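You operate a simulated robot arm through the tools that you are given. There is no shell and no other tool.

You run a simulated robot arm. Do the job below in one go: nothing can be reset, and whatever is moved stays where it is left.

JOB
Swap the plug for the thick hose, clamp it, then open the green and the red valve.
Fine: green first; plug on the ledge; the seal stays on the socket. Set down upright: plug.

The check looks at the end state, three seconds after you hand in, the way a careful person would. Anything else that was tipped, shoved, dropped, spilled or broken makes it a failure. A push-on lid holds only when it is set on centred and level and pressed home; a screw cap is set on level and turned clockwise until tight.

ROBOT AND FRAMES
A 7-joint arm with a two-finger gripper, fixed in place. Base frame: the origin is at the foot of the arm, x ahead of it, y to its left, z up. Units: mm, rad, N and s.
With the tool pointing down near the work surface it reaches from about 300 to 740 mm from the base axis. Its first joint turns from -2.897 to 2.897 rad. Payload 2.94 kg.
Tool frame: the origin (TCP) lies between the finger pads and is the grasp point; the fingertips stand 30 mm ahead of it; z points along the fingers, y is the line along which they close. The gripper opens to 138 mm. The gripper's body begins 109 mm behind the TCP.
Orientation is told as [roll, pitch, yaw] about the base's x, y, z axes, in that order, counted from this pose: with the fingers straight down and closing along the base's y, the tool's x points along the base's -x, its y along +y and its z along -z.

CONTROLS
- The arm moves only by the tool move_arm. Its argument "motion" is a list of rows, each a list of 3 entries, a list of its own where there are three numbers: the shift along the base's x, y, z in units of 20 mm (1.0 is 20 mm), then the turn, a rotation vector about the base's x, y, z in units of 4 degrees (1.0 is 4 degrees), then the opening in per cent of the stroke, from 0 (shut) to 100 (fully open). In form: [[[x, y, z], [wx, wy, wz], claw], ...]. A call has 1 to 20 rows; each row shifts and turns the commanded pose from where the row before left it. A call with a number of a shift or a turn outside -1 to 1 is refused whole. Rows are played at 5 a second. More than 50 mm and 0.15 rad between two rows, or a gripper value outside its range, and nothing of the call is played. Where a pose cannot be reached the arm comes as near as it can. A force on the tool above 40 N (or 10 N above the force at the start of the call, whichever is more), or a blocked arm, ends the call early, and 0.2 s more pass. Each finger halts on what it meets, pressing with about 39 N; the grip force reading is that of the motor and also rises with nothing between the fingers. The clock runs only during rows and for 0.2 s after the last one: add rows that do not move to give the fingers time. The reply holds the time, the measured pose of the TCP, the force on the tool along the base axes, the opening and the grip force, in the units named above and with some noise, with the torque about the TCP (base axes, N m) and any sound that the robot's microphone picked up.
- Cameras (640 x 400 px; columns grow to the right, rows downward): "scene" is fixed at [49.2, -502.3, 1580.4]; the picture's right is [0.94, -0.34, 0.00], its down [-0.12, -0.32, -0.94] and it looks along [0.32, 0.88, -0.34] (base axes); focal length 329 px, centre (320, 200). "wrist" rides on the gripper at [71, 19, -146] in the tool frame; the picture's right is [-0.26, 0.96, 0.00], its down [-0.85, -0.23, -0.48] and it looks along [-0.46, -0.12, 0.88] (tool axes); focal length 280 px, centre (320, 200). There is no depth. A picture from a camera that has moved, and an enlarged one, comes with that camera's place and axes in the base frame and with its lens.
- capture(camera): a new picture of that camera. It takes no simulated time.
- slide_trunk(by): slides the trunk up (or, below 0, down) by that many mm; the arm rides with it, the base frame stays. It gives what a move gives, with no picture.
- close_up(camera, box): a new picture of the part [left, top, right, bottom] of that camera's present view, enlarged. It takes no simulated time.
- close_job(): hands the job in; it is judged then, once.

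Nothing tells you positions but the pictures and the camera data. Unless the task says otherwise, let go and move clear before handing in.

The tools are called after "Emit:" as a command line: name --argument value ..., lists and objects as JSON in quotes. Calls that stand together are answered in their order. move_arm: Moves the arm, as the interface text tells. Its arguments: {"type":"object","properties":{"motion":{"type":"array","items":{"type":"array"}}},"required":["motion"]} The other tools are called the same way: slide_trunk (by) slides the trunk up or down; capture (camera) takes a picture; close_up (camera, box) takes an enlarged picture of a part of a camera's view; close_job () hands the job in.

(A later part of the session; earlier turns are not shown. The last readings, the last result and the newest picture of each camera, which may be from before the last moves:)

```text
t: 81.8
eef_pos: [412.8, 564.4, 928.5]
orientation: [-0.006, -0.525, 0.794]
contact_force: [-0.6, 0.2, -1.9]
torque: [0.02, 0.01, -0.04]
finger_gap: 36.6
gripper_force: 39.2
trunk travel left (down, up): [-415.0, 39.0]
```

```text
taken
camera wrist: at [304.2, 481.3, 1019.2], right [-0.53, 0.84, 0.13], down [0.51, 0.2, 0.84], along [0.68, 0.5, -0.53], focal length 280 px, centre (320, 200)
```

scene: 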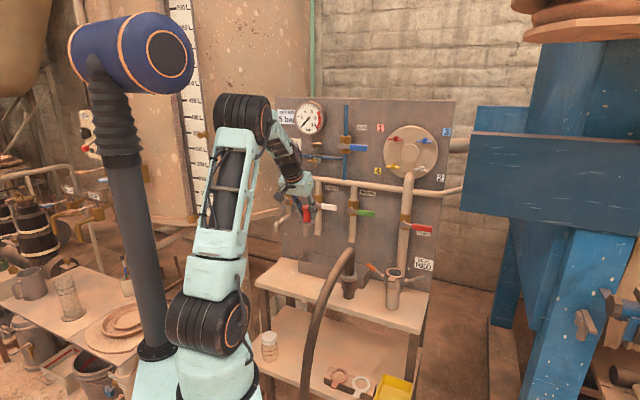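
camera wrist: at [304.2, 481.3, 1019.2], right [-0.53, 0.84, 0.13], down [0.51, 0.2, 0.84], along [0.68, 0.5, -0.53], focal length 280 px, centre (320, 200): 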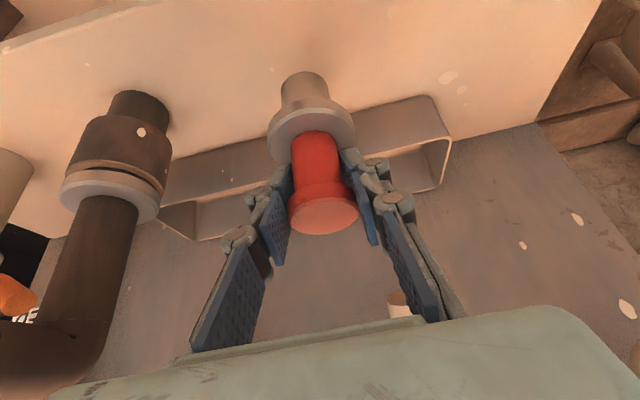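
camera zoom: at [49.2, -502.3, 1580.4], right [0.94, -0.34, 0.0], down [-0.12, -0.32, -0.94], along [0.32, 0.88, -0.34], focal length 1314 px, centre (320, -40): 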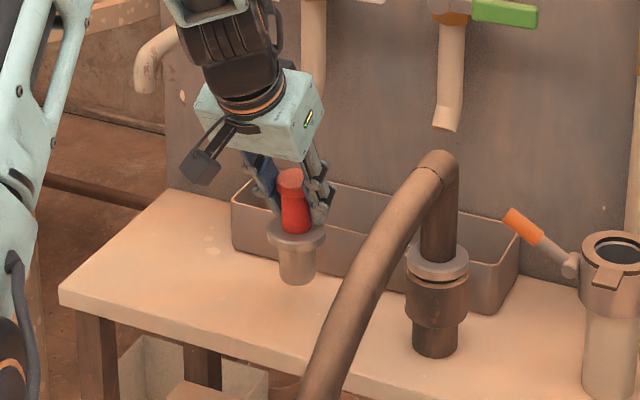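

The plug's foot is about 33 mm above the ledge. I lower most of that, then creep down until contact shows.

Emit:
move_arm --motion '[[[0, 0, -0.4], [0, 0, 0], 0], [[0, 0, -0.4], [0, 0, 0], 0], [[0, 0, -0.3], [0, 0, 0], 0], [[0, 0, 0], [0, 0, 0], 0]]'

Emit:
close_up --camera "scene" --box '[280, 220, 350, 290]'

```text
t: 82.8
eef_pos: [410.9, 563.8, 907.7]
orientation: [-0.008, -0.521, 0.793]
contact_force: [-0.5, -0.6, -2.9]
torque: [0.02, 0.03, 0.04]
finger_gap: 36.8
gripper_force: 39.0
trunk travel left (down, up): [-415.0, 39.0]
```

```text
5.71 times, centred on (315, 255) of scene
camera zoom: at [49.2, -502.3, 1580.4], right [0.94, -0.34, 0.0], down [-0.12, -0.32, -0.94], along [0.32, 0.88, -0.34], focal length 1878 px, centre (349, -114)
```

zoom: 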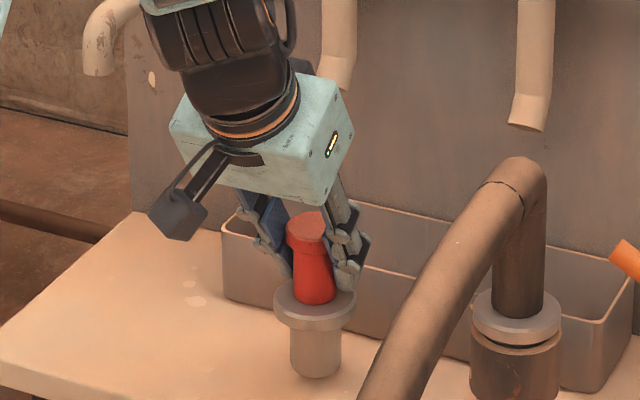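

Still in the air. I creep down in small steps, checking the vertical force.

Emit:
move_arm --motion '[[[0, 0, -0.12], [0, 0, 0], 0], [[0, 0, -0.12], [0, 0, 0], 0], [[0, 0, 0], [0, 0, 0], 0]]'

Emit:
move_arm --motion '[[[0, 0, -0.1], [0, 0, 0], 0], [[0, 0, 0], [0, 0, 0], 0]]'

Emit:
move_arm --motion '[[[0, 0, -0.1], [0, 0, 0], 0], [[0, 0, 0], [0, 0, 0], 0]]'

```text
t: 83.5
eef_pos: [412.1, 564.3, 902.4]
orientation: [-0.007, -0.521, 0.795]
contact_force: [0.1, 0.2, -2.3]
torque: [0.0, -0.02, -0.01]
finger_gap: 36.9
gripper_force: 38.5
trunk travel left (down, up): [-415.0, 39.0]
```

```text
t: 84.2
eef_pos: [412.0, 563.8, 900.0]
orientation: [-0.007, -0.521, 0.795]
contact_force: [-0.3, 0.1, -2.3]
torque: [-0.06, 0.0, 0.0]
finger_gap: 36.7
gripper_force: 39.6
trunk travel left (down, up): [-415.0, 39.0]
```

```text
t: 84.8
eef_pos: [411.7, 564.2, 897.9]
orientation: [-0.006, -0.522, 0.794]
contact_force: [-0.2, 0.7, -1.7]
torque: [0.03, -0.03, 0.0]
finger_gap: 36.9
gripper_force: 39.3
trunk travel left (down, up): [-415.0, 39.0]
```

Emit:
close_up --camera "scene" --box '[290, 230, 340, 290]'

Emit:
move_arm --motion '[[[0, 0, -0.1], [0, 0, 0], 0], [[0, 0, 0], [0, 0, 0], 0]]'

Emit:
move_arm --motion '[[[0, 0, -0.1], [0, 0, 0], 0], [[0, 0, 0], [0, 0, 0], 0]]'

```text
6.67 times, centred on (315, 260) of scene
camera zoom: at [49.2, -502.3, 1580.4], right [0.94, -0.34, 0.0], down [-0.12, -0.32, -0.94], along [0.32, 0.88, -0.34], focal length 2191 px, centre (353, -200)
```

zoom: 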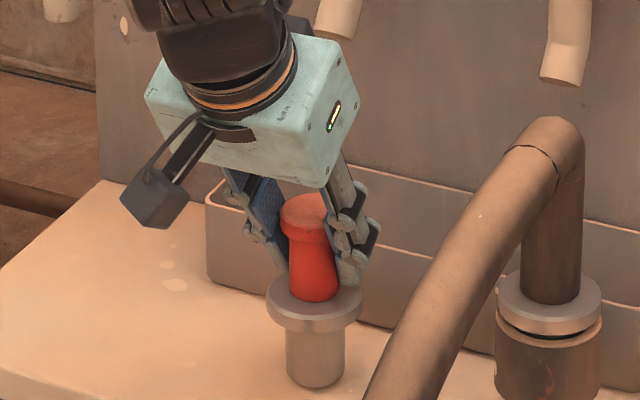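

```text
t: 85.3
eef_pos: [412.8, 564.4, 896.1]
orientation: [-0.008, -0.523, 0.795]
contact_force: [0.3, 0.2, -2.0]
torque: [0.01, 0.0, -0.01]
finger_gap: 36.8
gripper_force: 39.1
trunk travel left (down, up): [-415.0, 39.0]
```

```text
t: 86.0
eef_pos: [411.4, 564.5, 894.2]
orientation: [-0.006, -0.523, 0.796]
contact_force: [-0.4, 0.3, -2.3]
torque: [0.01, 0.0, 0.0]
finger_gap: 36.7
gripper_force: 38.7
trunk travel left (down, up): [-415.0, 39.0]
```

No contact yet at TCP z 894. I keep creeping.

Emit:
move_arm --motion '[[[0, 0, -0.1], [0, 0, 0], 0], [[0, 0, 0], [0, 0, 0], 0]]'

Emit:
move_arm --motion '[[[0, 0, -0.1], [0, 0, 0], 0], [[0, 0, 0], [0, 0, 0], 0]]'

Emit:
close_up --camera "scene" --box '[290, 230, 340, 290]'

```text
t: 86.5
eef_pos: [412.2, 563.8, 892.7]
orientation: [-0.006, -0.523, 0.793]
contact_force: [0.8, -0.2, 1.1]
torque: [-0.02, 0.05, 0.05]
finger_gap: 36.6
gripper_force: 39.0
trunk travel left (down, up): [-415.0, 39.0]
```

```text
t: 87.2
eef_pos: [411.9, 564.6, 892.8]
orientation: [-0.006, -0.527, 0.793]
contact_force: [-2.1, -3.6, 12.0]
torque: [-0.28, 0.4, 0.0]
finger_gap: 36.9
gripper_force: 39.6
trunk travel left (down, up): [-415.0, 39.0]
```

```text
6.67 times, centred on (315, 260) of scene
camera zoom: at [49.2, -502.3, 1580.4], right [0.94, -0.34, 0.0], down [-0.12, -0.32, -0.94], along [0.32, 0.88, -0.34], focal length 2191 px, centre (353, -200)
```

zoom: 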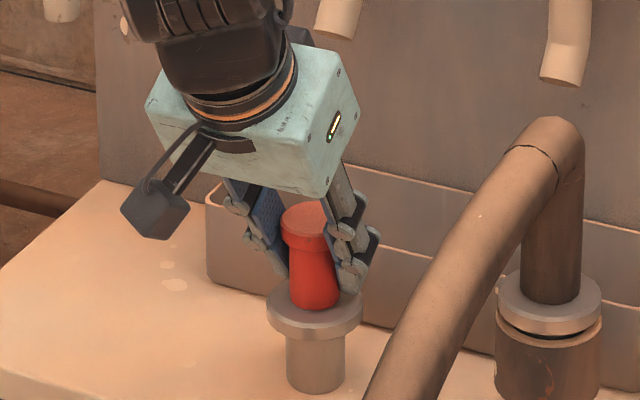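

Contact at TCP z 892.7: the plug stands on the ledge. I relieve the press slightly, open, and back away upward.

Emit:
move_arm --motion '[[[0, 0, 0.07], [0, 0, 0], 0], [[0, 0, 0], [0, 0, 0], 27], [[0, 0, 0], [0, 0, 0], 30], [[0, 0, 0], [0, 0, 0], 36], [[0, 0, 0], [0, 0, 0], 45], [[0, 0, 0], [0, 0, 0], 45]]'

Emit:
close_up --camera "scene" --box '[290, 230, 340, 290]'

Emit:
close_up --camera "wrist" --box '[220, 40, 420, 260]'

```text
t: 88.5
eef_pos: [413.4, 563.5, 893.3]
orientation: [-0.006, -0.524, 0.794]
contact_force: [-0.2, 0.9, -0.4]
torque: [-0.02, -0.01, 0.02]
finger_gap: 62.0
gripper_force: 0.1
trunk travel left (down, up): [-415.0, 39.0]
```

```text
6.67 times, centred on (315, 260) of scene
camera zoom: at [49.2, -502.3, 1580.4], right [0.94, -0.34, 0.0], down [-0.12, -0.32, -0.94], along [0.32, 0.88, -0.34], focal length 2191 px, centre (353, -200)
```

zoom: 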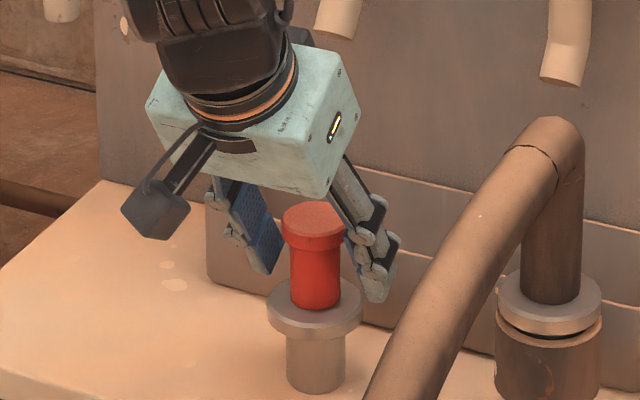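

```text
1.82 times, centred on (320, 150) of wrist
camera zoom: at [304.3, 481.3, 982.0], right [-0.53, 0.84, 0.13], down [0.51, 0.19, 0.84], along [0.68, 0.5, -0.53], focal length 510 px, centre (320, 291)
```

zoom: 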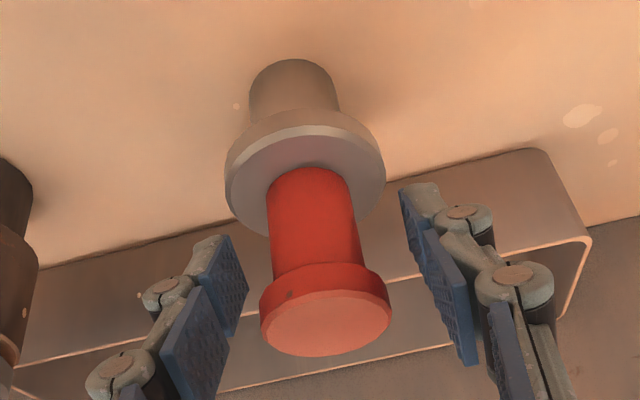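

The plug stands upright and free. I rise straight up and then move above the parked hose to measure it.

Emit:
move_arm --motion '[[[0, 0, 0.5], [0, 0, 0], 45], [[0, 0, 0.8], [0, 0, 0], 45], [[0, 0, 0.95], [0, 0, 0], 45], [[0, 0, 0.95], [0, 0, 0], 45], [[0, 0, 0.95], [0, 0, 0], 45], [[0, 0, 0.95], [0, 0, 0], 45], [[0, 0, 0.95], [0, 0, 0], 45], [[0, 0, 0.95], [0, 0, 0], 45], [[0, 0, 0.95], [0, 0, 0], 45], [[0, 0, 0.95], [0, 0, 0], 45], [[0, 0, 0.95], [0, 0, 0], 45], [[0.42, -0.87, 0.95], [0, 0, 0], 45], [[0.42, -0.87, 0.95], [0, 0, 0], 45], [[0.42, -0.87, 0.5], [0, 0, 0], 45], [[0.42, -0.87, 0], [0, 0, 0], 45], [[0.42, -0.87, 0], [0, 0, 0], 45], [[0.42, -0.87, 0], [0, 0, 0], 45], [[0.42, -0.87, 0], [0, 0, 0], 45], [[0.42, -0.87, 0], [0, 0, 0], 45]]'

Emit:
capture --camera "wrist"

Emit:
capture --camera "scene"

```text
t: 92.5
eef_pos: [478.8, 424.1, 1136.3]
orientation: [-0.008, -0.524, 0.794]
contact_force: [-0.3, 0.0, 0.4]
torque: [-0.01, -0.02, 0.0]
finger_gap: 62.2
gripper_force: 0.1
trunk travel left (down, up): [-415.0, 39.0]
```

```text
taken
camera wrist: at [371.0, 341.5, 1226.8], right [-0.53, 0.84, 0.13], down [0.51, 0.19, 0.84], along [0.68, 0.51, -0.53], focal length 280 px, centre (320, 200)
```

wrist: 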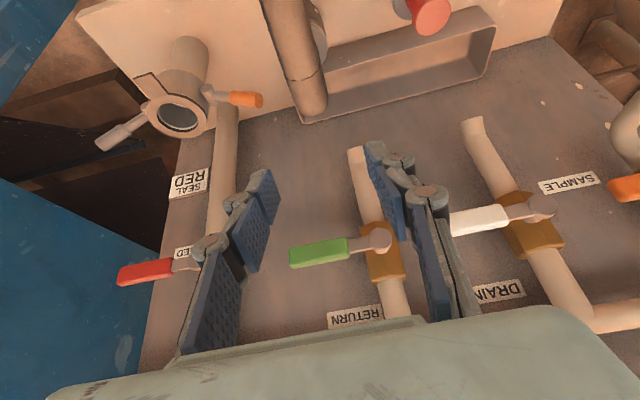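

```text
taken
```

scene: 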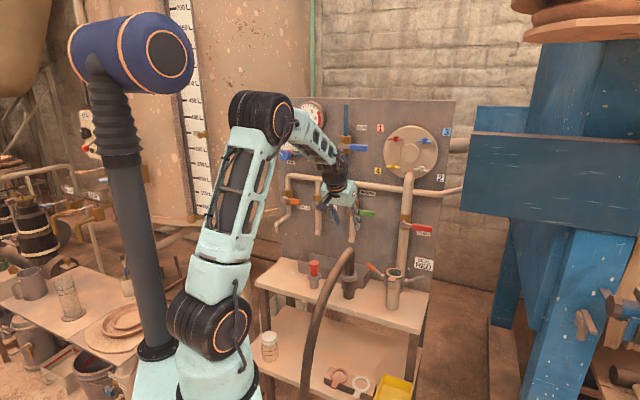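

The plug stands well away from the hose. I zoom on the hose and the open socket.

Emit:
close_up --camera "wrist" --box '[220, 0, 420, 140]'

Emit:
close_up --camera "scene" --box '[310, 235, 390, 305]'

Emit:
close_up --camera "wrist" --box '[80, 20, 280, 160]'

Emit:
close_up --camera "scene" --box '[355, 250, 435, 310]'

```text
2.86 times, centred on (320, 70) of wrist
camera zoom: at [371.0, 341.5, 1226.8], right [-0.53, 0.84, 0.13], down [0.51, 0.19, 0.84], along [0.68, 0.51, -0.53], focal length 801 px, centre (320, 571)
```

zoom: 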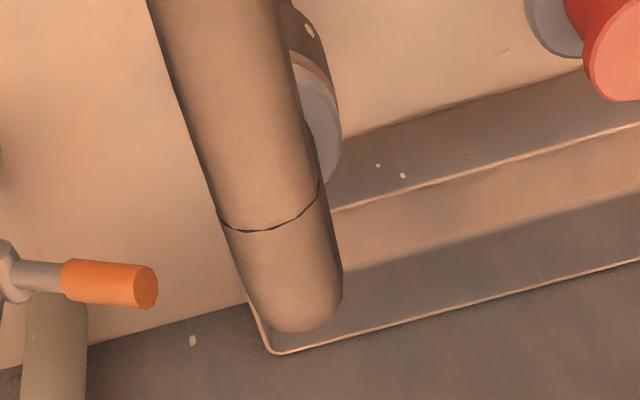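

```text
5.71 times, centred on (350, 270) of scene
camera zoom: at [49.2, -502.3, 1580.4], right [0.94, -0.34, 0.0], down [-0.12, -0.32, -0.94], along [0.32, 0.88, -0.34], focal length 1878 px, centre (149, -200)
```

zoom: 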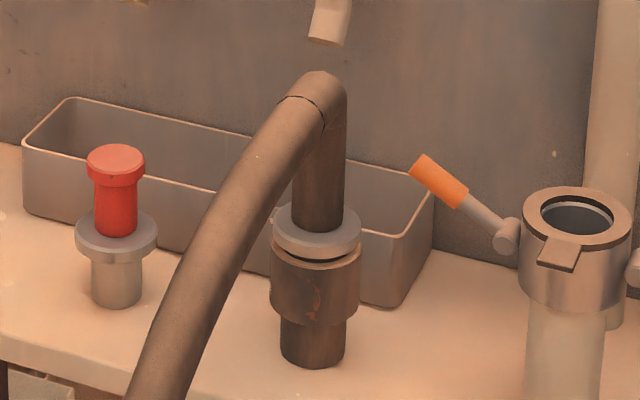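

```text
2.86 times, centred on (180, 90) of wrist
camera zoom: at [371.0, 341.5, 1226.8], right [-0.53, 0.84, 0.13], down [0.51, 0.19, 0.84], along [0.68, 0.51, -0.53], focal length 801 px, centre (720, 514)
```

zoom: 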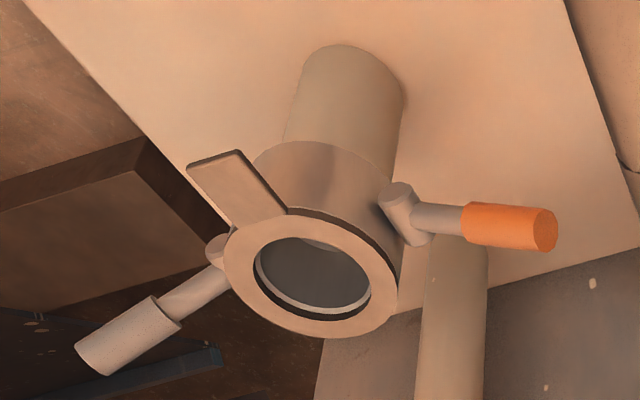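

```text
6.67 times, centred on (395, 280) of scene
camera zoom: at [49.2, -502.3, 1580.4], right [0.94, -0.34, 0.0], down [-0.12, -0.32, -0.94], along [0.32, 0.88, -0.34], focal length 2191 px, centre (-180, -333)
```

zoom: 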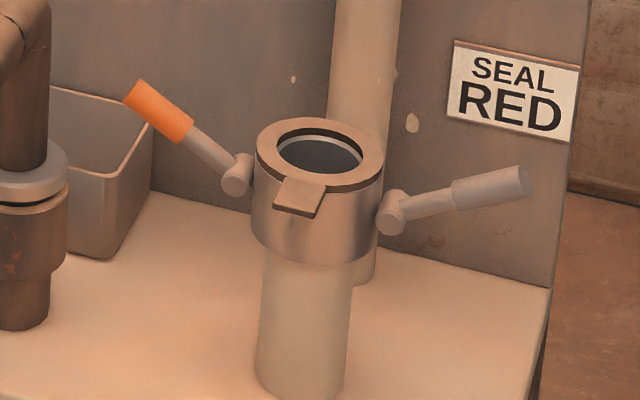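

Socket seal top is about z 940 at (641, 350); the hose's vertical pipe axis is about (517.5, 459) with its flange top near z 896. I hover above the hose with the fingers at 44 mm to check alignment.

Emit:
move_arm --motion '[[[0.387, 0.349, -0.76], [0, 0, 0], 32], [[0.387, 0.349, -0.76], [0, 0, 0], 32], [[0.387, 0.349, -0.76], [0, 0, 0], 32], [[0.387, 0.349, -0.76], [0, 0, 0], 32], [[0.387, 0.349, -0.76], [0, 0, 0], 32], [[0, 0, 0], [0, 0, 0], 32]]'

Emit:
capture --camera "wrist"

Emit:
close_up --camera "scene" --box '[310, 215, 410, 305]'

```text
t: 94.0
eef_pos: [517.3, 459.0, 1060.3]
orientation: [-0.006, -0.523, 0.792]
contact_force: [-0.1, -0.3, 0.2]
torque: [-0.02, 0.0, 0.03]
finger_gap: 44.3
gripper_force: 0.1
trunk travel left (down, up): [-415.0, 39.0]
```

```text
taken
camera wrist: at [409.8, 376.8, 1150.7], right [-0.53, 0.84, 0.13], down [0.51, 0.19, 0.84], along [0.68, 0.5, -0.53], focal length 280 px, centre (320, 200)
```

wrist: 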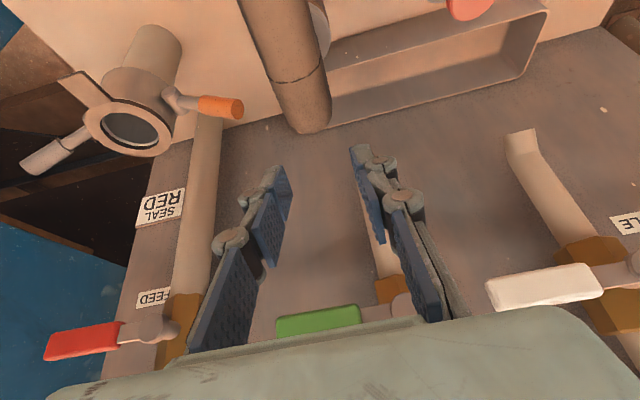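

```text
4.44 times, centred on (360, 260) of scene
camera zoom: at [49.2, -502.3, 1580.4], right [0.94, -0.34, 0.0], down [-0.12, -0.32, -0.94], along [0.32, 0.88, -0.34], focal length 1460 px, centre (142, -67)
```

zoom: 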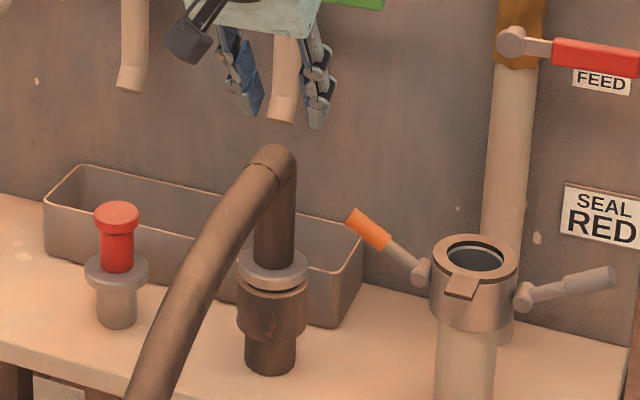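

Nearly aligned; I zoom to refine the sideways offset.

Emit:
close_up --camera "wrist" --box '[220, 20, 400, 200]'

```text
2.22 times, centred on (310, 110) of wrist
camera zoom: at [409.8, 376.8, 1150.7], right [-0.53, 0.84, 0.13], down [0.51, 0.19, 0.84], along [0.68, 0.5, -0.53], focal length 623 px, centre (342, 400)
```

zoom: 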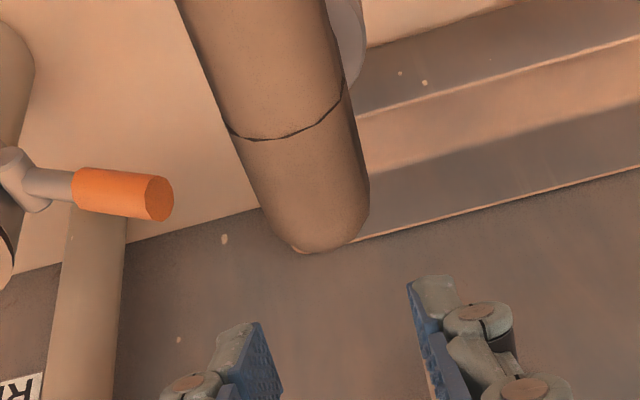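

Aligned within a couple of millimetres. I lower in two stages around the hose pipe.

Emit:
move_arm --motion '[[[0, 0, -0.8], [0, 0, 0], 32], [[0, 0, -0.8], [0, 0, 0], 32], [[0, 0, -0.8], [0, 0, 0], 32], [[0, 0, -0.8], [0, 0, 0], 32], [[0, 0, 0], [0, 0, 0], 32]]'

Emit:
capture --camera "wrist"

Emit:
close_up --camera "scene" --box '[310, 215, 410, 305]'

```text
t: 95.2
eef_pos: [517.6, 458.3, 996.7]
orientation: [-0.006, -0.52, 0.793]
contact_force: [-1.1, 1.3, 0.3]
torque: [-0.01, -0.01, -0.03]
finger_gap: 44.6
gripper_force: 0.4
trunk travel left (down, up): [-415.0, 39.0]
```

```text
taken
camera wrist: at [409.3, 376.6, 1086.6], right [-0.53, 0.84, 0.12], down [0.51, 0.2, 0.84], along [0.68, 0.5, -0.53], focal length 280 px, centre (320, 200)
```

wrist: 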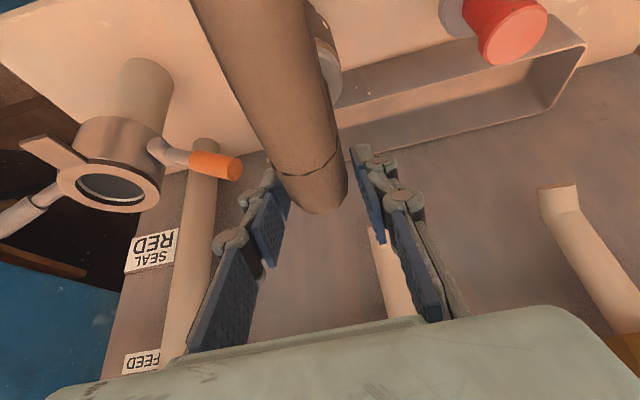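

```text
4.44 times, centred on (360, 260) of scene
camera zoom: at [49.2, -502.3, 1580.4], right [0.94, -0.34, 0.0], down [-0.12, -0.32, -0.94], along [0.32, 0.88, -0.34], focal length 1460 px, centre (142, -67)
```

zoom: 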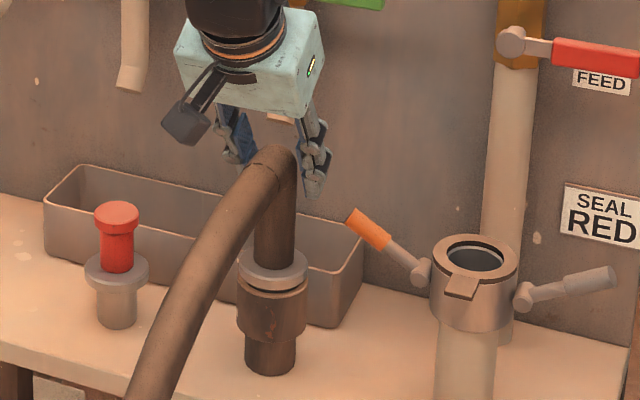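

The fingers straddle the elbow cleanly. I continue down to the pipe just above its flange.

Emit:
move_arm --motion '[[[0, 0, -0.7], [0, 0, 0], 32], [[0, 0, -0.7], [0, 0, 0], 32], [[0, 0, -0.7], [0, 0, 0], 32], [[0, 0, -0.7], [0, 0, 0], 32], [[0, 0, 0], [0, 0, 0], 32]]'

Emit:
capture --camera "wrist"

Emit:
close_up --camera "scene" --box '[310, 215, 410, 305]'

```text
t: 96.3
eef_pos: [518.3, 461.1, 940.6]
orientation: [-0.007, -0.524, 0.793]
contact_force: [-1.1, 0.2, -0.8]
torque: [-0.01, 0.02, -0.02]
finger_gap: 44.4
gripper_force: 0.2
trunk travel left (down, up): [-415.0, 39.0]
```

```text
taken
camera wrist: at [409.5, 377.1, 1030.5], right [-0.53, 0.84, 0.13], down [0.51, 0.19, 0.84], along [0.68, 0.51, -0.53], focal length 280 px, centre (320, 200)
```

wrist: 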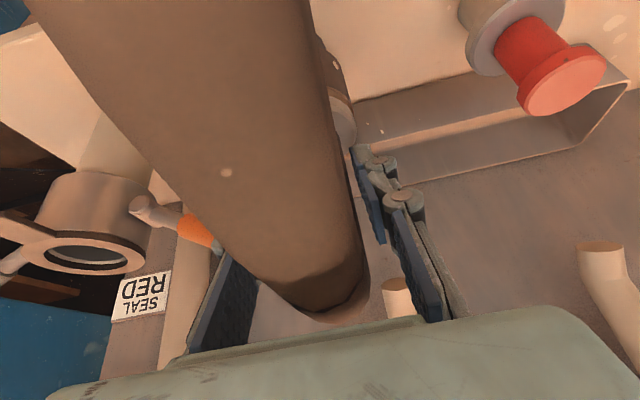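

```text
4.44 times, centred on (360, 260) of scene
camera zoom: at [49.2, -502.3, 1580.4], right [0.94, -0.34, 0.0], down [-0.12, -0.32, -0.94], along [0.32, 0.88, -0.34], focal length 1460 px, centre (142, -67)
```

zoom: 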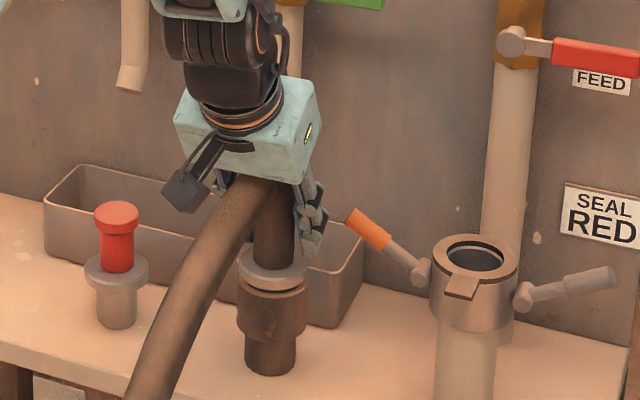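

The fingers flank the pipe just above the flange. I close on it.

Emit:
move_arm --motion '[[[0, 0, 0], [0, 0, 0], 24], [[0, 0, 0], [0, 0, 0], 18], [[0, 0, 0], [0, 0, 0], 8], [[0, 0, 0], [0, 0, 0], 0], [[0, 0, 0], [0, 0, 0], 0]]'

Emit:
close_up --camera "scene" --box '[310, 215, 410, 305]'

```text
t: 97.5
eef_pos: [517.7, 460.4, 940.4]
orientation: [-0.006, -0.523, 0.795]
contact_force: [0.0, 1.3, -0.1]
torque: [0.07, 0.0, -0.03]
finger_gap: 31.7
gripper_force: 39.1
trunk travel left (down, up): [-415.0, 39.0]
```

```text
4.44 times, centred on (360, 260) of scene
camera zoom: at [49.2, -502.3, 1580.4], right [0.94, -0.34, 0.0], down [-0.12, -0.32, -0.94], along [0.32, 0.88, -0.34], focal length 1460 px, centre (142, -67)
```

zoom: 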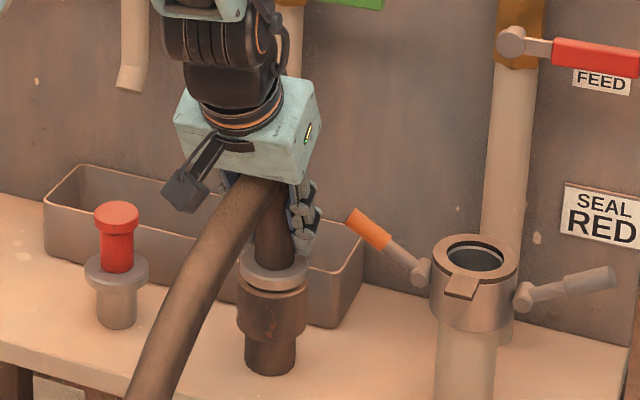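

Gripped at 31.7 mm. I lift gently, watching the force.

Emit:
move_arm --motion '[[[0, 0, 0.25], [0, 0, 0], 0], [[0, 0, 0.25], [0, 0, 0], 0], [[0, 0, 0.25], [0, 0, 0], 0], [[0, 0, 0.25], [0, 0, 0], 0], [[0, 0, 0], [0, 0, 0], 0]]'

Emit:
close_up --camera "scene" --box '[310, 215, 410, 305]'

```text
t: 98.8
eef_pos: [517.8, 458.1, 960.4]
orientation: [-0.006, -0.521, 0.795]
contact_force: [-0.4, -0.2, -3.6]
torque: [0.01, -0.01, 0.01]
finger_gap: 31.8
gripper_force: 38.3
trunk travel left (down, up): [-415.0, 39.0]
```

```text
4.44 times, centred on (360, 260) of scene
camera zoom: at [49.2, -502.3, 1580.4], right [0.94, -0.34, 0.0], down [-0.12, -0.32, -0.94], along [0.32, 0.88, -0.34], focal length 1460 px, centre (142, -67)
```

zoom: 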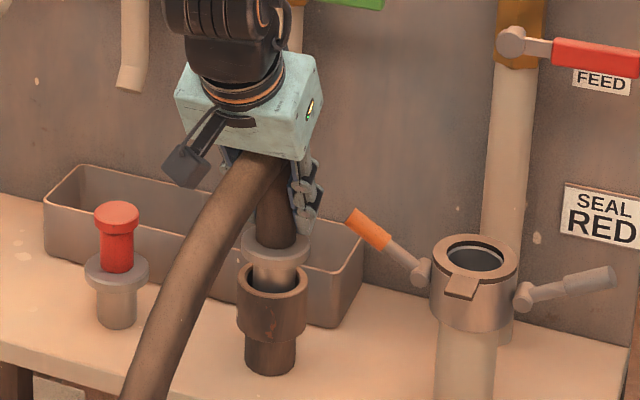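

The hose lifts freely (3.6 N). I raise it well clear of the holder.

Emit:
move_arm --motion '[[[0, 0, 0.6], [0, 0, 0], 0], [[0, 0, 0.6], [0, 0, 0], 0], [[0, 0, 0.6], [0, 0, 0], 0], [[0, 0, 0.6], [0, 0, 0], 0], [[0, 0, 0.6], [0, 0, 0], 0], [[0, 0, 0.6], [0, 0, 0], 0], [[0, 0, 0.6], [0, 0, 0], 0], [[0, 0, 0.6], [0, 0, 0], 0], [[0, 0, 0.6], [0, 0, 0], 0], [[0, 0, 0.6], [0, 0, 0], 0], [[0, 0, 0], [0, 0, 0], 0]]'

Emit:
capture --camera "scene"

Emit:
capture --camera "wrist"

```text
t: 101.2
eef_pos: [517.3, 459.5, 1081.1]
orientation: [-0.008, -0.521, 0.796]
contact_force: [-0.4, -0.7, -2.5]
torque: [-0.03, 0.0, 0.01]
finger_gap: 31.7
gripper_force: 38.6
trunk travel left (down, up): [-415.0, 39.0]
```

```text
taken
```

scene: 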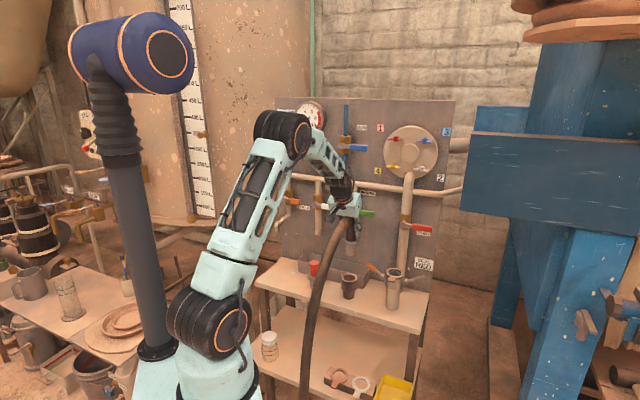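

```text
taken
camera wrist: at [409.7, 377.5, 1171.3], right [-0.53, 0.84, 0.13], down [0.51, 0.2, 0.84], along [0.68, 0.5, -0.53], focal length 280 px, centre (320, 200)
```

wrist: 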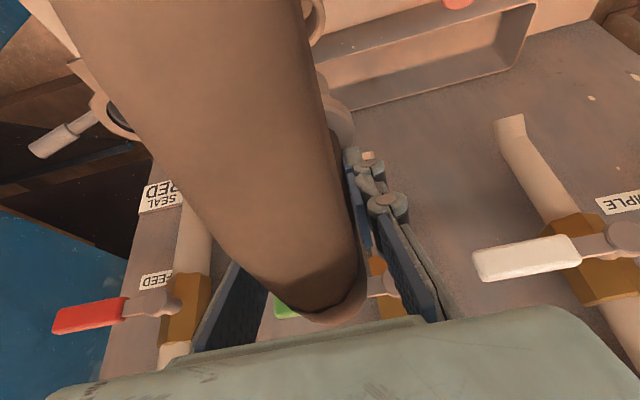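

The hose end hangs free, still vertical. I take a close look at the fitting to know exactly where its axis and foot sit relative to the gripper.

Emit:
close_up --camera "scene" --box '[320, 195, 380, 265]'

Emit:
close_up --camera "wrist" --box '[280, 60, 400, 180]'

```text
5.71 times, centred on (350, 230) of scene
camera zoom: at [49.2, -502.3, 1580.4], right [0.94, -0.34, 0.0], down [-0.12, -0.32, -0.94], along [0.32, 0.88, -0.34], focal length 1878 px, centre (149, 29)
```

zoom: 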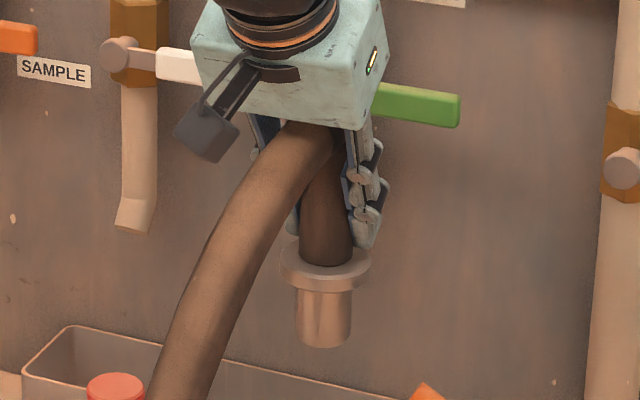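

```text
3.33 times, centred on (340, 120) of wrist
camera zoom: at [409.7, 377.5, 1171.3], right [-0.53, 0.84, 0.13], down [0.51, 0.2, 0.84], along [0.68, 0.5, -0.53], focal length 935 px, centre (253, 467)
```

zoom: 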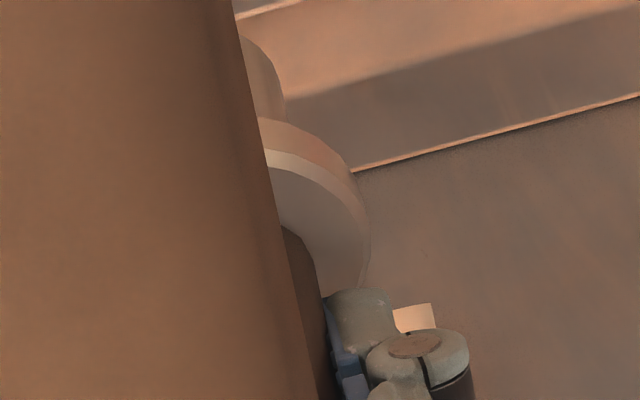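

Fitting: axis nearly under the TCP, foot at about z 985, spigot about 35 mm wide against a hole of about 44 mm. I carry it to above the socket by way of a slightly shallower path.

Emit:
move_arm --motion '[[[-0.5, -0.5, 0.15], [0, 0, 0], 0], [[-0.5, -0.5, 0.15], [0, 0, 0], 0], [[0.5, -0.5, 0], [0, 0, 0], 0], [[0.6, -0.6, 0], [0, 0, 0], 0], [[0.6, -0.6, 0], [0, 0, 0], 0], [[0.6, -0.6, 0], [0, 0, 0], 0], [[0.6, -0.6, 0], [0, 0, 0], 0], [[0.6, -0.6, 0], [0, 0, 0], 0], [[0.6, -0.6, 0], [0, 0, 0], 0], [[0.6, -0.6, 0], [0, 0, 0], 0], [[0.6, -0.6, 0], [0, 0, 0], 0], [[0.48, -0.48, 0], [0, 0, 0], 0], [[0, 0, 0], [0, 0, 0], 0]]'

Emit:
capture --camera "scene"

Emit:
capture --camera "wrist"

```text
t: 104.0
eef_pos: [613.8, 324.1, 1086.0]
orientation: [-0.006, -0.521, 0.795]
contact_force: [0.6, 0.2, -2.9]
torque: [0.0, 0.01, -0.02]
finger_gap: 31.6
gripper_force: 38.6
trunk travel left (down, up): [-415.0, 39.0]
```

```text
taken
```

scene: 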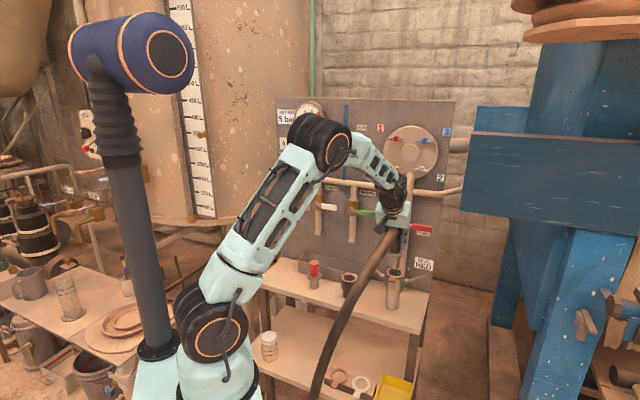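

```text
taken
camera wrist: at [505.6, 241.7, 1176.8], right [-0.53, 0.84, 0.13], down [0.51, 0.2, 0.84], along [0.68, 0.51, -0.53], focal length 280 px, centre (320, 200)
```

wrist: 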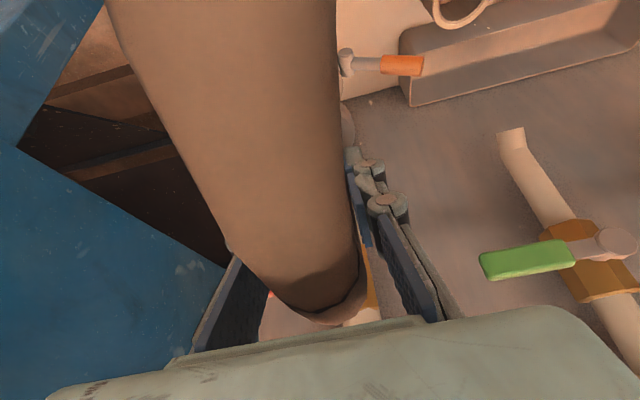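

Hose end is now in front of and above the socket (right 204.8). I move forward over it and check from the scene camera.

Emit:
move_arm --motion '[[[0.45, 0.45, 0], [0, 0, 0], 0], [[0.45, 0.45, 0], [0, 0, 0], 0], [[0.45, 0.45, 0], [0, 0, 0], 0], [[0, 0, 0], [0, 0, 0], 0]]'

Emit:
close_up --camera "scene" --box '[365, 205, 445, 295]'

Emit:
capture --camera "wrist"

```text
t: 105.0
eef_pos: [640.5, 351.7, 1087.6]
orientation: [-0.007, -0.522, 0.794]
contact_force: [0.4, 0.2, -3.4]
torque: [0.0, 0.0, 0.03]
finger_gap: 31.6
gripper_force: 38.8
trunk travel left (down, up): [-415.0, 39.0]
```

```text
4.44 times, centred on (405, 250) of scene
camera zoom: at [49.2, -502.3, 1580.4], right [0.94, -0.34, 0.0], down [-0.12, -0.32, -0.94], along [0.32, 0.88, -0.34], focal length 1460 px, centre (-58, -22)
```

zoom: 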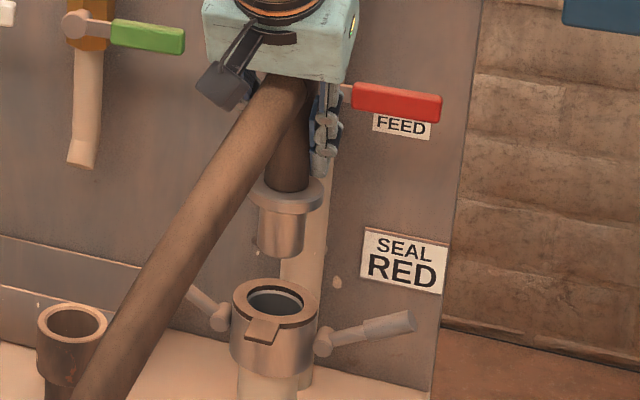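

```text
taken
camera wrist: at [532.8, 268.5, 1177.2], right [-0.53, 0.84, 0.12], down [0.51, 0.2, 0.84], along [0.68, 0.5, -0.53], focal length 280 px, centre (320, 200)
```

wrist: 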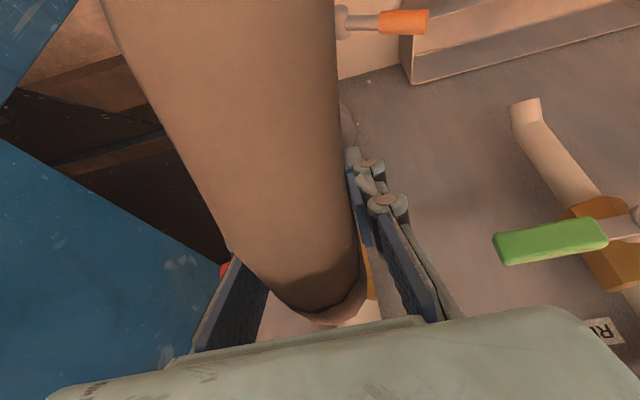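

From this view the spigot lines up with the hole to about a millimetre. I lower it toward the seal, then slowly in.

Emit:
move_arm --motion '[[[0, 0, -0.5], [0, 0, 0], 0], [[0, 0, -0.5], [0, 0, 0], 0], [[0, 0, -0.5], [0, 0, 0], 0], [[0, 0, -0.5], [0, 0, 0], 0], [[0, 0, 0], [0, 0, 0], 0]]'

Emit:
close_up --camera "scene" --box '[375, 225, 435, 295]'

```text
t: 106.2
eef_pos: [640.2, 350.3, 1047.4]
orientation: [-0.006, -0.521, 0.795]
contact_force: [0.5, -0.1, -3.1]
torque: [0.01, 0.01, 0.03]
finger_gap: 31.8
gripper_force: 39.3
trunk travel left (down, up): [-415.0, 39.0]
```

```text
5.71 times, centred on (405, 260) of scene
camera zoom: at [49.2, -502.3, 1580.4], right [0.94, -0.34, 0.0], down [-0.12, -0.32, -0.94], along [0.32, 0.88, -0.34], focal length 1878 px, centre (-166, -143)
```

zoom: 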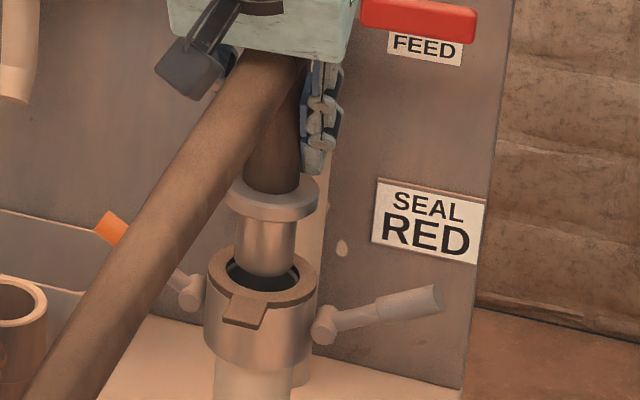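

The spigot is right at the mouth, centred sideways. I lower in small steps and watch for side or upward force.

Emit:
move_arm --motion '[[[0, 0, -0.25], [0, 0, 0], 0], [[0, 0, -0.25], [0, 0, 0], 0], [[0, 0, -0.15], [0, 0, 0], 0], [[0, 0, 0], [0, 0, 0], 0]]'

Emit:
close_up --camera "scene" --box '[375, 225, 435, 295]'

```text
t: 107.2
eef_pos: [640.8, 351.5, 1033.4]
orientation: [-0.008, -0.523, 0.794]
contact_force: [0.0, -0.1, -3.2]
torque: [0.03, -0.02, 0.04]
finger_gap: 31.8
gripper_force: 38.9
trunk travel left (down, up): [-415.0, 39.0]
```

```text
5.71 times, centred on (405, 260) of scene
camera zoom: at [49.2, -502.3, 1580.4], right [0.94, -0.34, 0.0], down [-0.12, -0.32, -0.94], along [0.32, 0.88, -0.34], focal length 1878 px, centre (-166, -143)
```

zoom: 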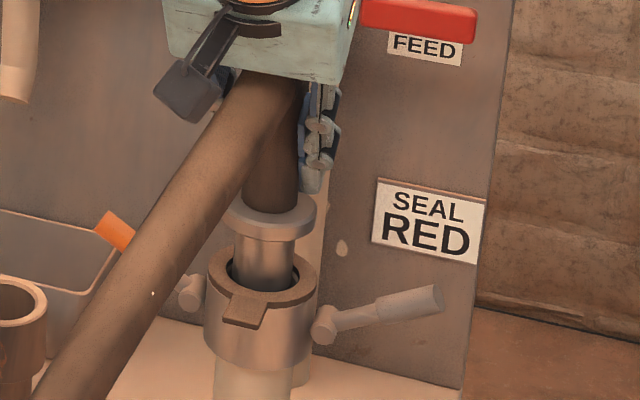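

It is going in with no resistance. I keep lowering slowly.

Emit:
move_arm --motion '[[[0, 0, -0.25], [0, 0, 0], 0], [[0, 0, -0.25], [0, 0, 0], 0], [[0, 0, -0.25], [0, 0, 0], 0], [[0, 0, -0.25], [0, 0, 0], 0], [[0, 0, -0.25], [0, 0, 0], 0], [[0, 0, 0], [0, 0, 0], 0]]'

Emit:
close_up --camera "scene" --box '[375, 225, 435, 295]'

```text
t: 108.5
eef_pos: [640.4, 351.3, 1010.2]
orientation: [-0.007, -0.521, 0.794]
contact_force: [0.1, -0.2, -2.0]
torque: [0.0, -0.02, 0.0]
finger_gap: 31.7
gripper_force: 39.1
trunk travel left (down, up): [-415.0, 39.0]
```

```text
5.71 times, centred on (405, 260) of scene
camera zoom: at [49.2, -502.3, 1580.4], right [0.94, -0.34, 0.0], down [-0.12, -0.32, -0.94], along [0.32, 0.88, -0.34], focal length 1878 px, centre (-166, -143)
```

zoom: 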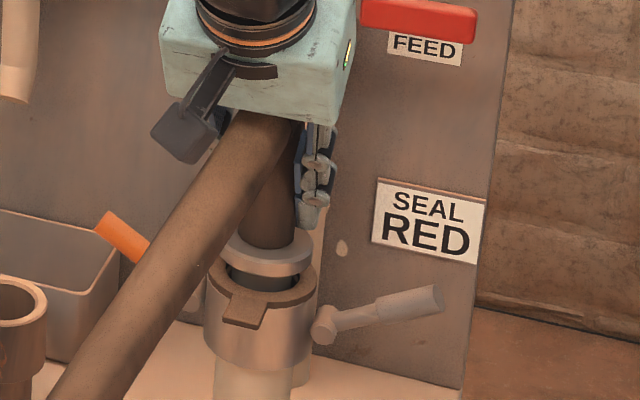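

Continuing down until the flange seats on the seal.

Emit:
move_arm --motion '[[[0, 0, -0.2], [0, 0, 0], 0], [[0, 0, -0.2], [0, 0, 0], 0], [[0, 0, -0.15], [0, 0, 0], 0], [[0, 0, 0], [0, 0, 0], 0]]'

Emit:
move_arm --motion '[[[0, 0, -0.1], [0, 0, 0], 0], [[0, 0, 0], [0, 0, 0], 0]]'

Emit:
move_arm --motion '[[[0, 0, -0.1], [0, 0, 0], 0], [[0, 0, 0], [0, 0, 0], 0]]'

Emit:
close_up --camera "scene" --box '[375, 225, 435, 295]'

```text
t: 109.5
eef_pos: [640.1, 350.6, 996.7]
orientation: [-0.006, -0.522, 0.795]
contact_force: [-0.8, -0.2, -3.0]
torque: [0.01, 0.03, 0.0]
finger_gap: 31.7
gripper_force: 39.0
trunk travel left (down, up): [-415.0, 39.0]
```

```text
t: 110.2
eef_pos: [640.2, 351.0, 994.8]
orientation: [-0.007, -0.521, 0.794]
contact_force: [0.7, -0.3, -0.9]
torque: [-0.07, 0.03, -0.04]
finger_gap: 31.6
gripper_force: 39.3
trunk travel left (down, up): [-415.0, 39.0]
```

```text
t: 110.8
eef_pos: [641.1, 351.4, 994.9]
orientation: [-0.007, -0.525, 0.793]
contact_force: [-0.7, -1.4, 5.2]
torque: [-0.24, 0.16, -0.02]
finger_gap: 31.6
gripper_force: 38.6
trunk travel left (down, up): [-415.0, 39.0]
```

```text
5.71 times, centred on (405, 260) of scene
camera zoom: at [49.2, -502.3, 1580.4], right [0.94, -0.34, 0.0], down [-0.12, -0.32, -0.94], along [0.32, 0.88, -0.34], focal length 1878 px, centre (-166, -143)
```

zoom: 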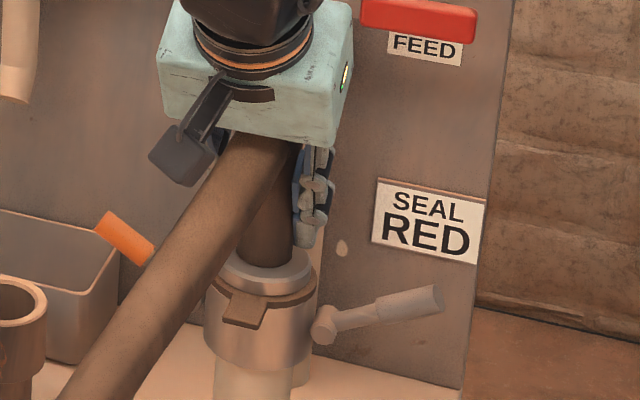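

The hose flange is seated on the seal at TCP z 994.9 (same as the plug sat). I press lightly, then release and rise off the elbow.

Emit:
move_arm --motion '[[[0, 0, -0.1], [0, 0, 0], 0], [[0, 0, 0], [0, 0, 0], 0]]'

Emit:
move_arm --motion '[[[0, 0, 0.1], [0, 0, 0], 0], [[0, 0, 0], [0, 0, 0], 25], [[0, 0, 0], [0, 0, 0], 28], [[0, 0, 0], [0, 0, 0], 32], [[0, 0, 0], [0, 0, 0], 32]]'

Emit:
close_up --camera "scene" --box '[375, 225, 435, 295]'

```text
t: 111.3
eef_pos: [639.5, 350.9, 995.5]
orientation: [-0.009, -0.529, 0.792]
contact_force: [-1.6, -0.7, 16.6]
torque: [-0.4, 0.29, 0.01]
finger_gap: 31.4
gripper_force: 38.9
trunk travel left (down, up): [-415.0, 39.0]
```

```text
t: 112.5
eef_pos: [640.8, 350.9, 993.1]
orientation: [-0.007, -0.521, 0.796]
contact_force: [-0.2, 0.9, -0.9]
torque: [0.02, 0.01, 0.04]
finger_gap: 44.3
gripper_force: 0.0
trunk travel left (down, up): [-415.0, 39.0]
```

```text
5.71 times, centred on (405, 260) of scene
camera zoom: at [49.2, -502.3, 1580.4], right [0.94, -0.34, 0.0], down [-0.12, -0.32, -0.94], along [0.32, 0.88, -0.34], focal length 1878 px, centre (-166, -143)
```

zoom: 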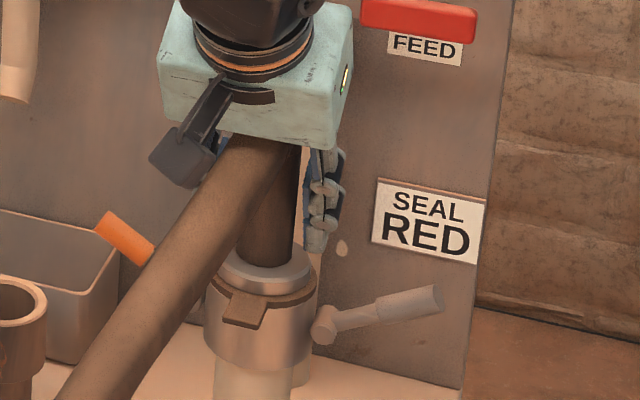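

The hose stays seated. I rise straight up off it.

Emit:
move_arm --motion '[[[0, 0, 0.4], [0, 0, 0], 32], [[0, 0, 0.6], [0, 0, 0], 32], [[0, 0, 0.7], [0, 0, 0], 32], [[0, 0, 0.7], [0, 0, 0], 32], [[0, 0, 0.7], [0, 0, 0], 32], [[0, 0, 0.7], [0, 0, 0], 32], [[0, 0, 0.7], [0, 0, 0], 32], [[0, 0, 0.7], [0, 0, 0], 32], [[0, 0, 0.7], [0, 0, 0], 32], [[0, 0, 0.5], [0, 0, 0], 32], [[0, 0, 0], [0, 0, 0], 32]]'

Emit:
capture --camera "wrist"

Emit:
close_up --camera "scene" --box '[300, 205, 440, 335]'

```text
t: 115.0
eef_pos: [641.0, 350.0, 1121.9]
orientation: [-0.007, -0.525, 0.794]
contact_force: [0.5, 0.3, 0.7]
torque: [-0.01, 0.0, 0.0]
finger_gap: 44.2
gripper_force: 0.1
trunk travel left (down, up): [-415.0, 39.0]
```

```text
taken
camera wrist: at [532.6, 268.5, 1212.4], right [-0.53, 0.84, 0.13], down [0.51, 0.19, 0.84], along [0.68, 0.5, -0.53], focal length 280 px, centre (320, 200)
```

wrist: 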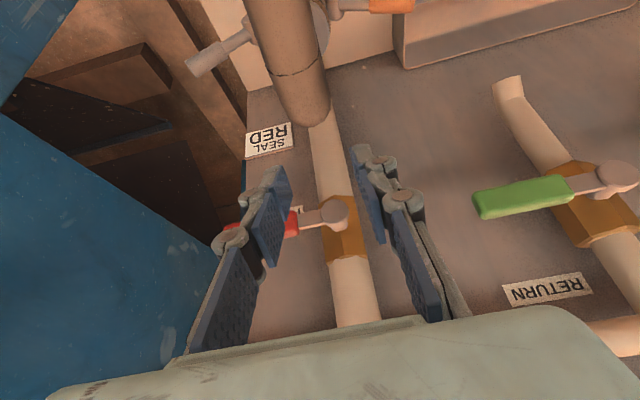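

```text
3.08 times, centred on (370, 270) of scene
camera zoom: at [49.2, -502.3, 1580.4], right [0.94, -0.34, 0.0], down [-0.12, -0.32, -0.94], along [0.32, 0.88, -0.34], focal length 1011 px, centre (166, -15)
```

zoom: 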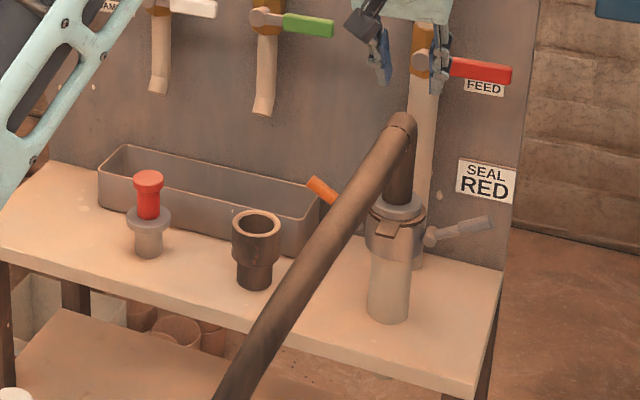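

The hose is seated in the socket. It now runs in front of the bench toward the left, so before closing the levers I move the camera back and up to see its course.

Emit:
move_arm --motion '[[[-0.5, -0.3, 0.6], [0, 0, 0], 15], [[-0.7, -0.1, 0.6], [0, 0, 0], 15], [[-0.9, 0.1, 0.6], [0, 0, 0], 0], [[-0.9, 0.2, 0.6], [0, 0, 0], 0], [[-0.9, 0.2, 0.6], [0, 0, 0], 0], [[-0.9, 0.2, 0.6], [0, 0, 0], 0], [[-0.9, 0.2, 0.6], [0, 0, 0], 0], [[-0.9, 0.2, 0.4], [0, 0, 0], 0], [[-0.9, 0.2, 0.4], [0, 0, 0], 0]]'

Emit:
capture --camera "wrist"

Emit:
capture --camera "scene"

```text
t: 117.0
eef_pos: [489.3, 368.3, 1221.6]
orientation: [-0.007, -0.523, 0.792]
contact_force: [0.0, -1.1, 0.1]
torque: [-0.01, 0.02, 0.03]
finger_gap: 0.0
gripper_force: 27.9
trunk travel left (down, up): [-415.0, 39.0]
```

```text
taken
camera wrist: at [381.5, 286.2, 1312.5], right [-0.53, 0.84, 0.12], down [0.51, 0.2, 0.84], along [0.68, 0.5, -0.53], focal length 280 px, centre (320, 200)
```

wrist: 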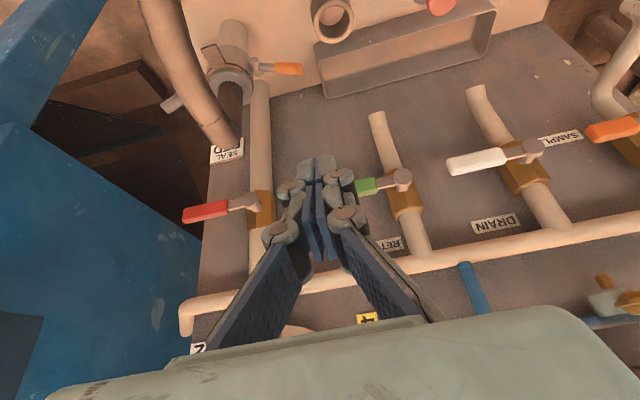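

```text
taken
```

scene: 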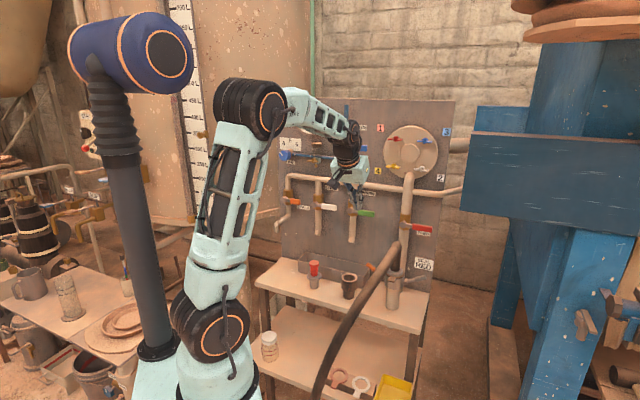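

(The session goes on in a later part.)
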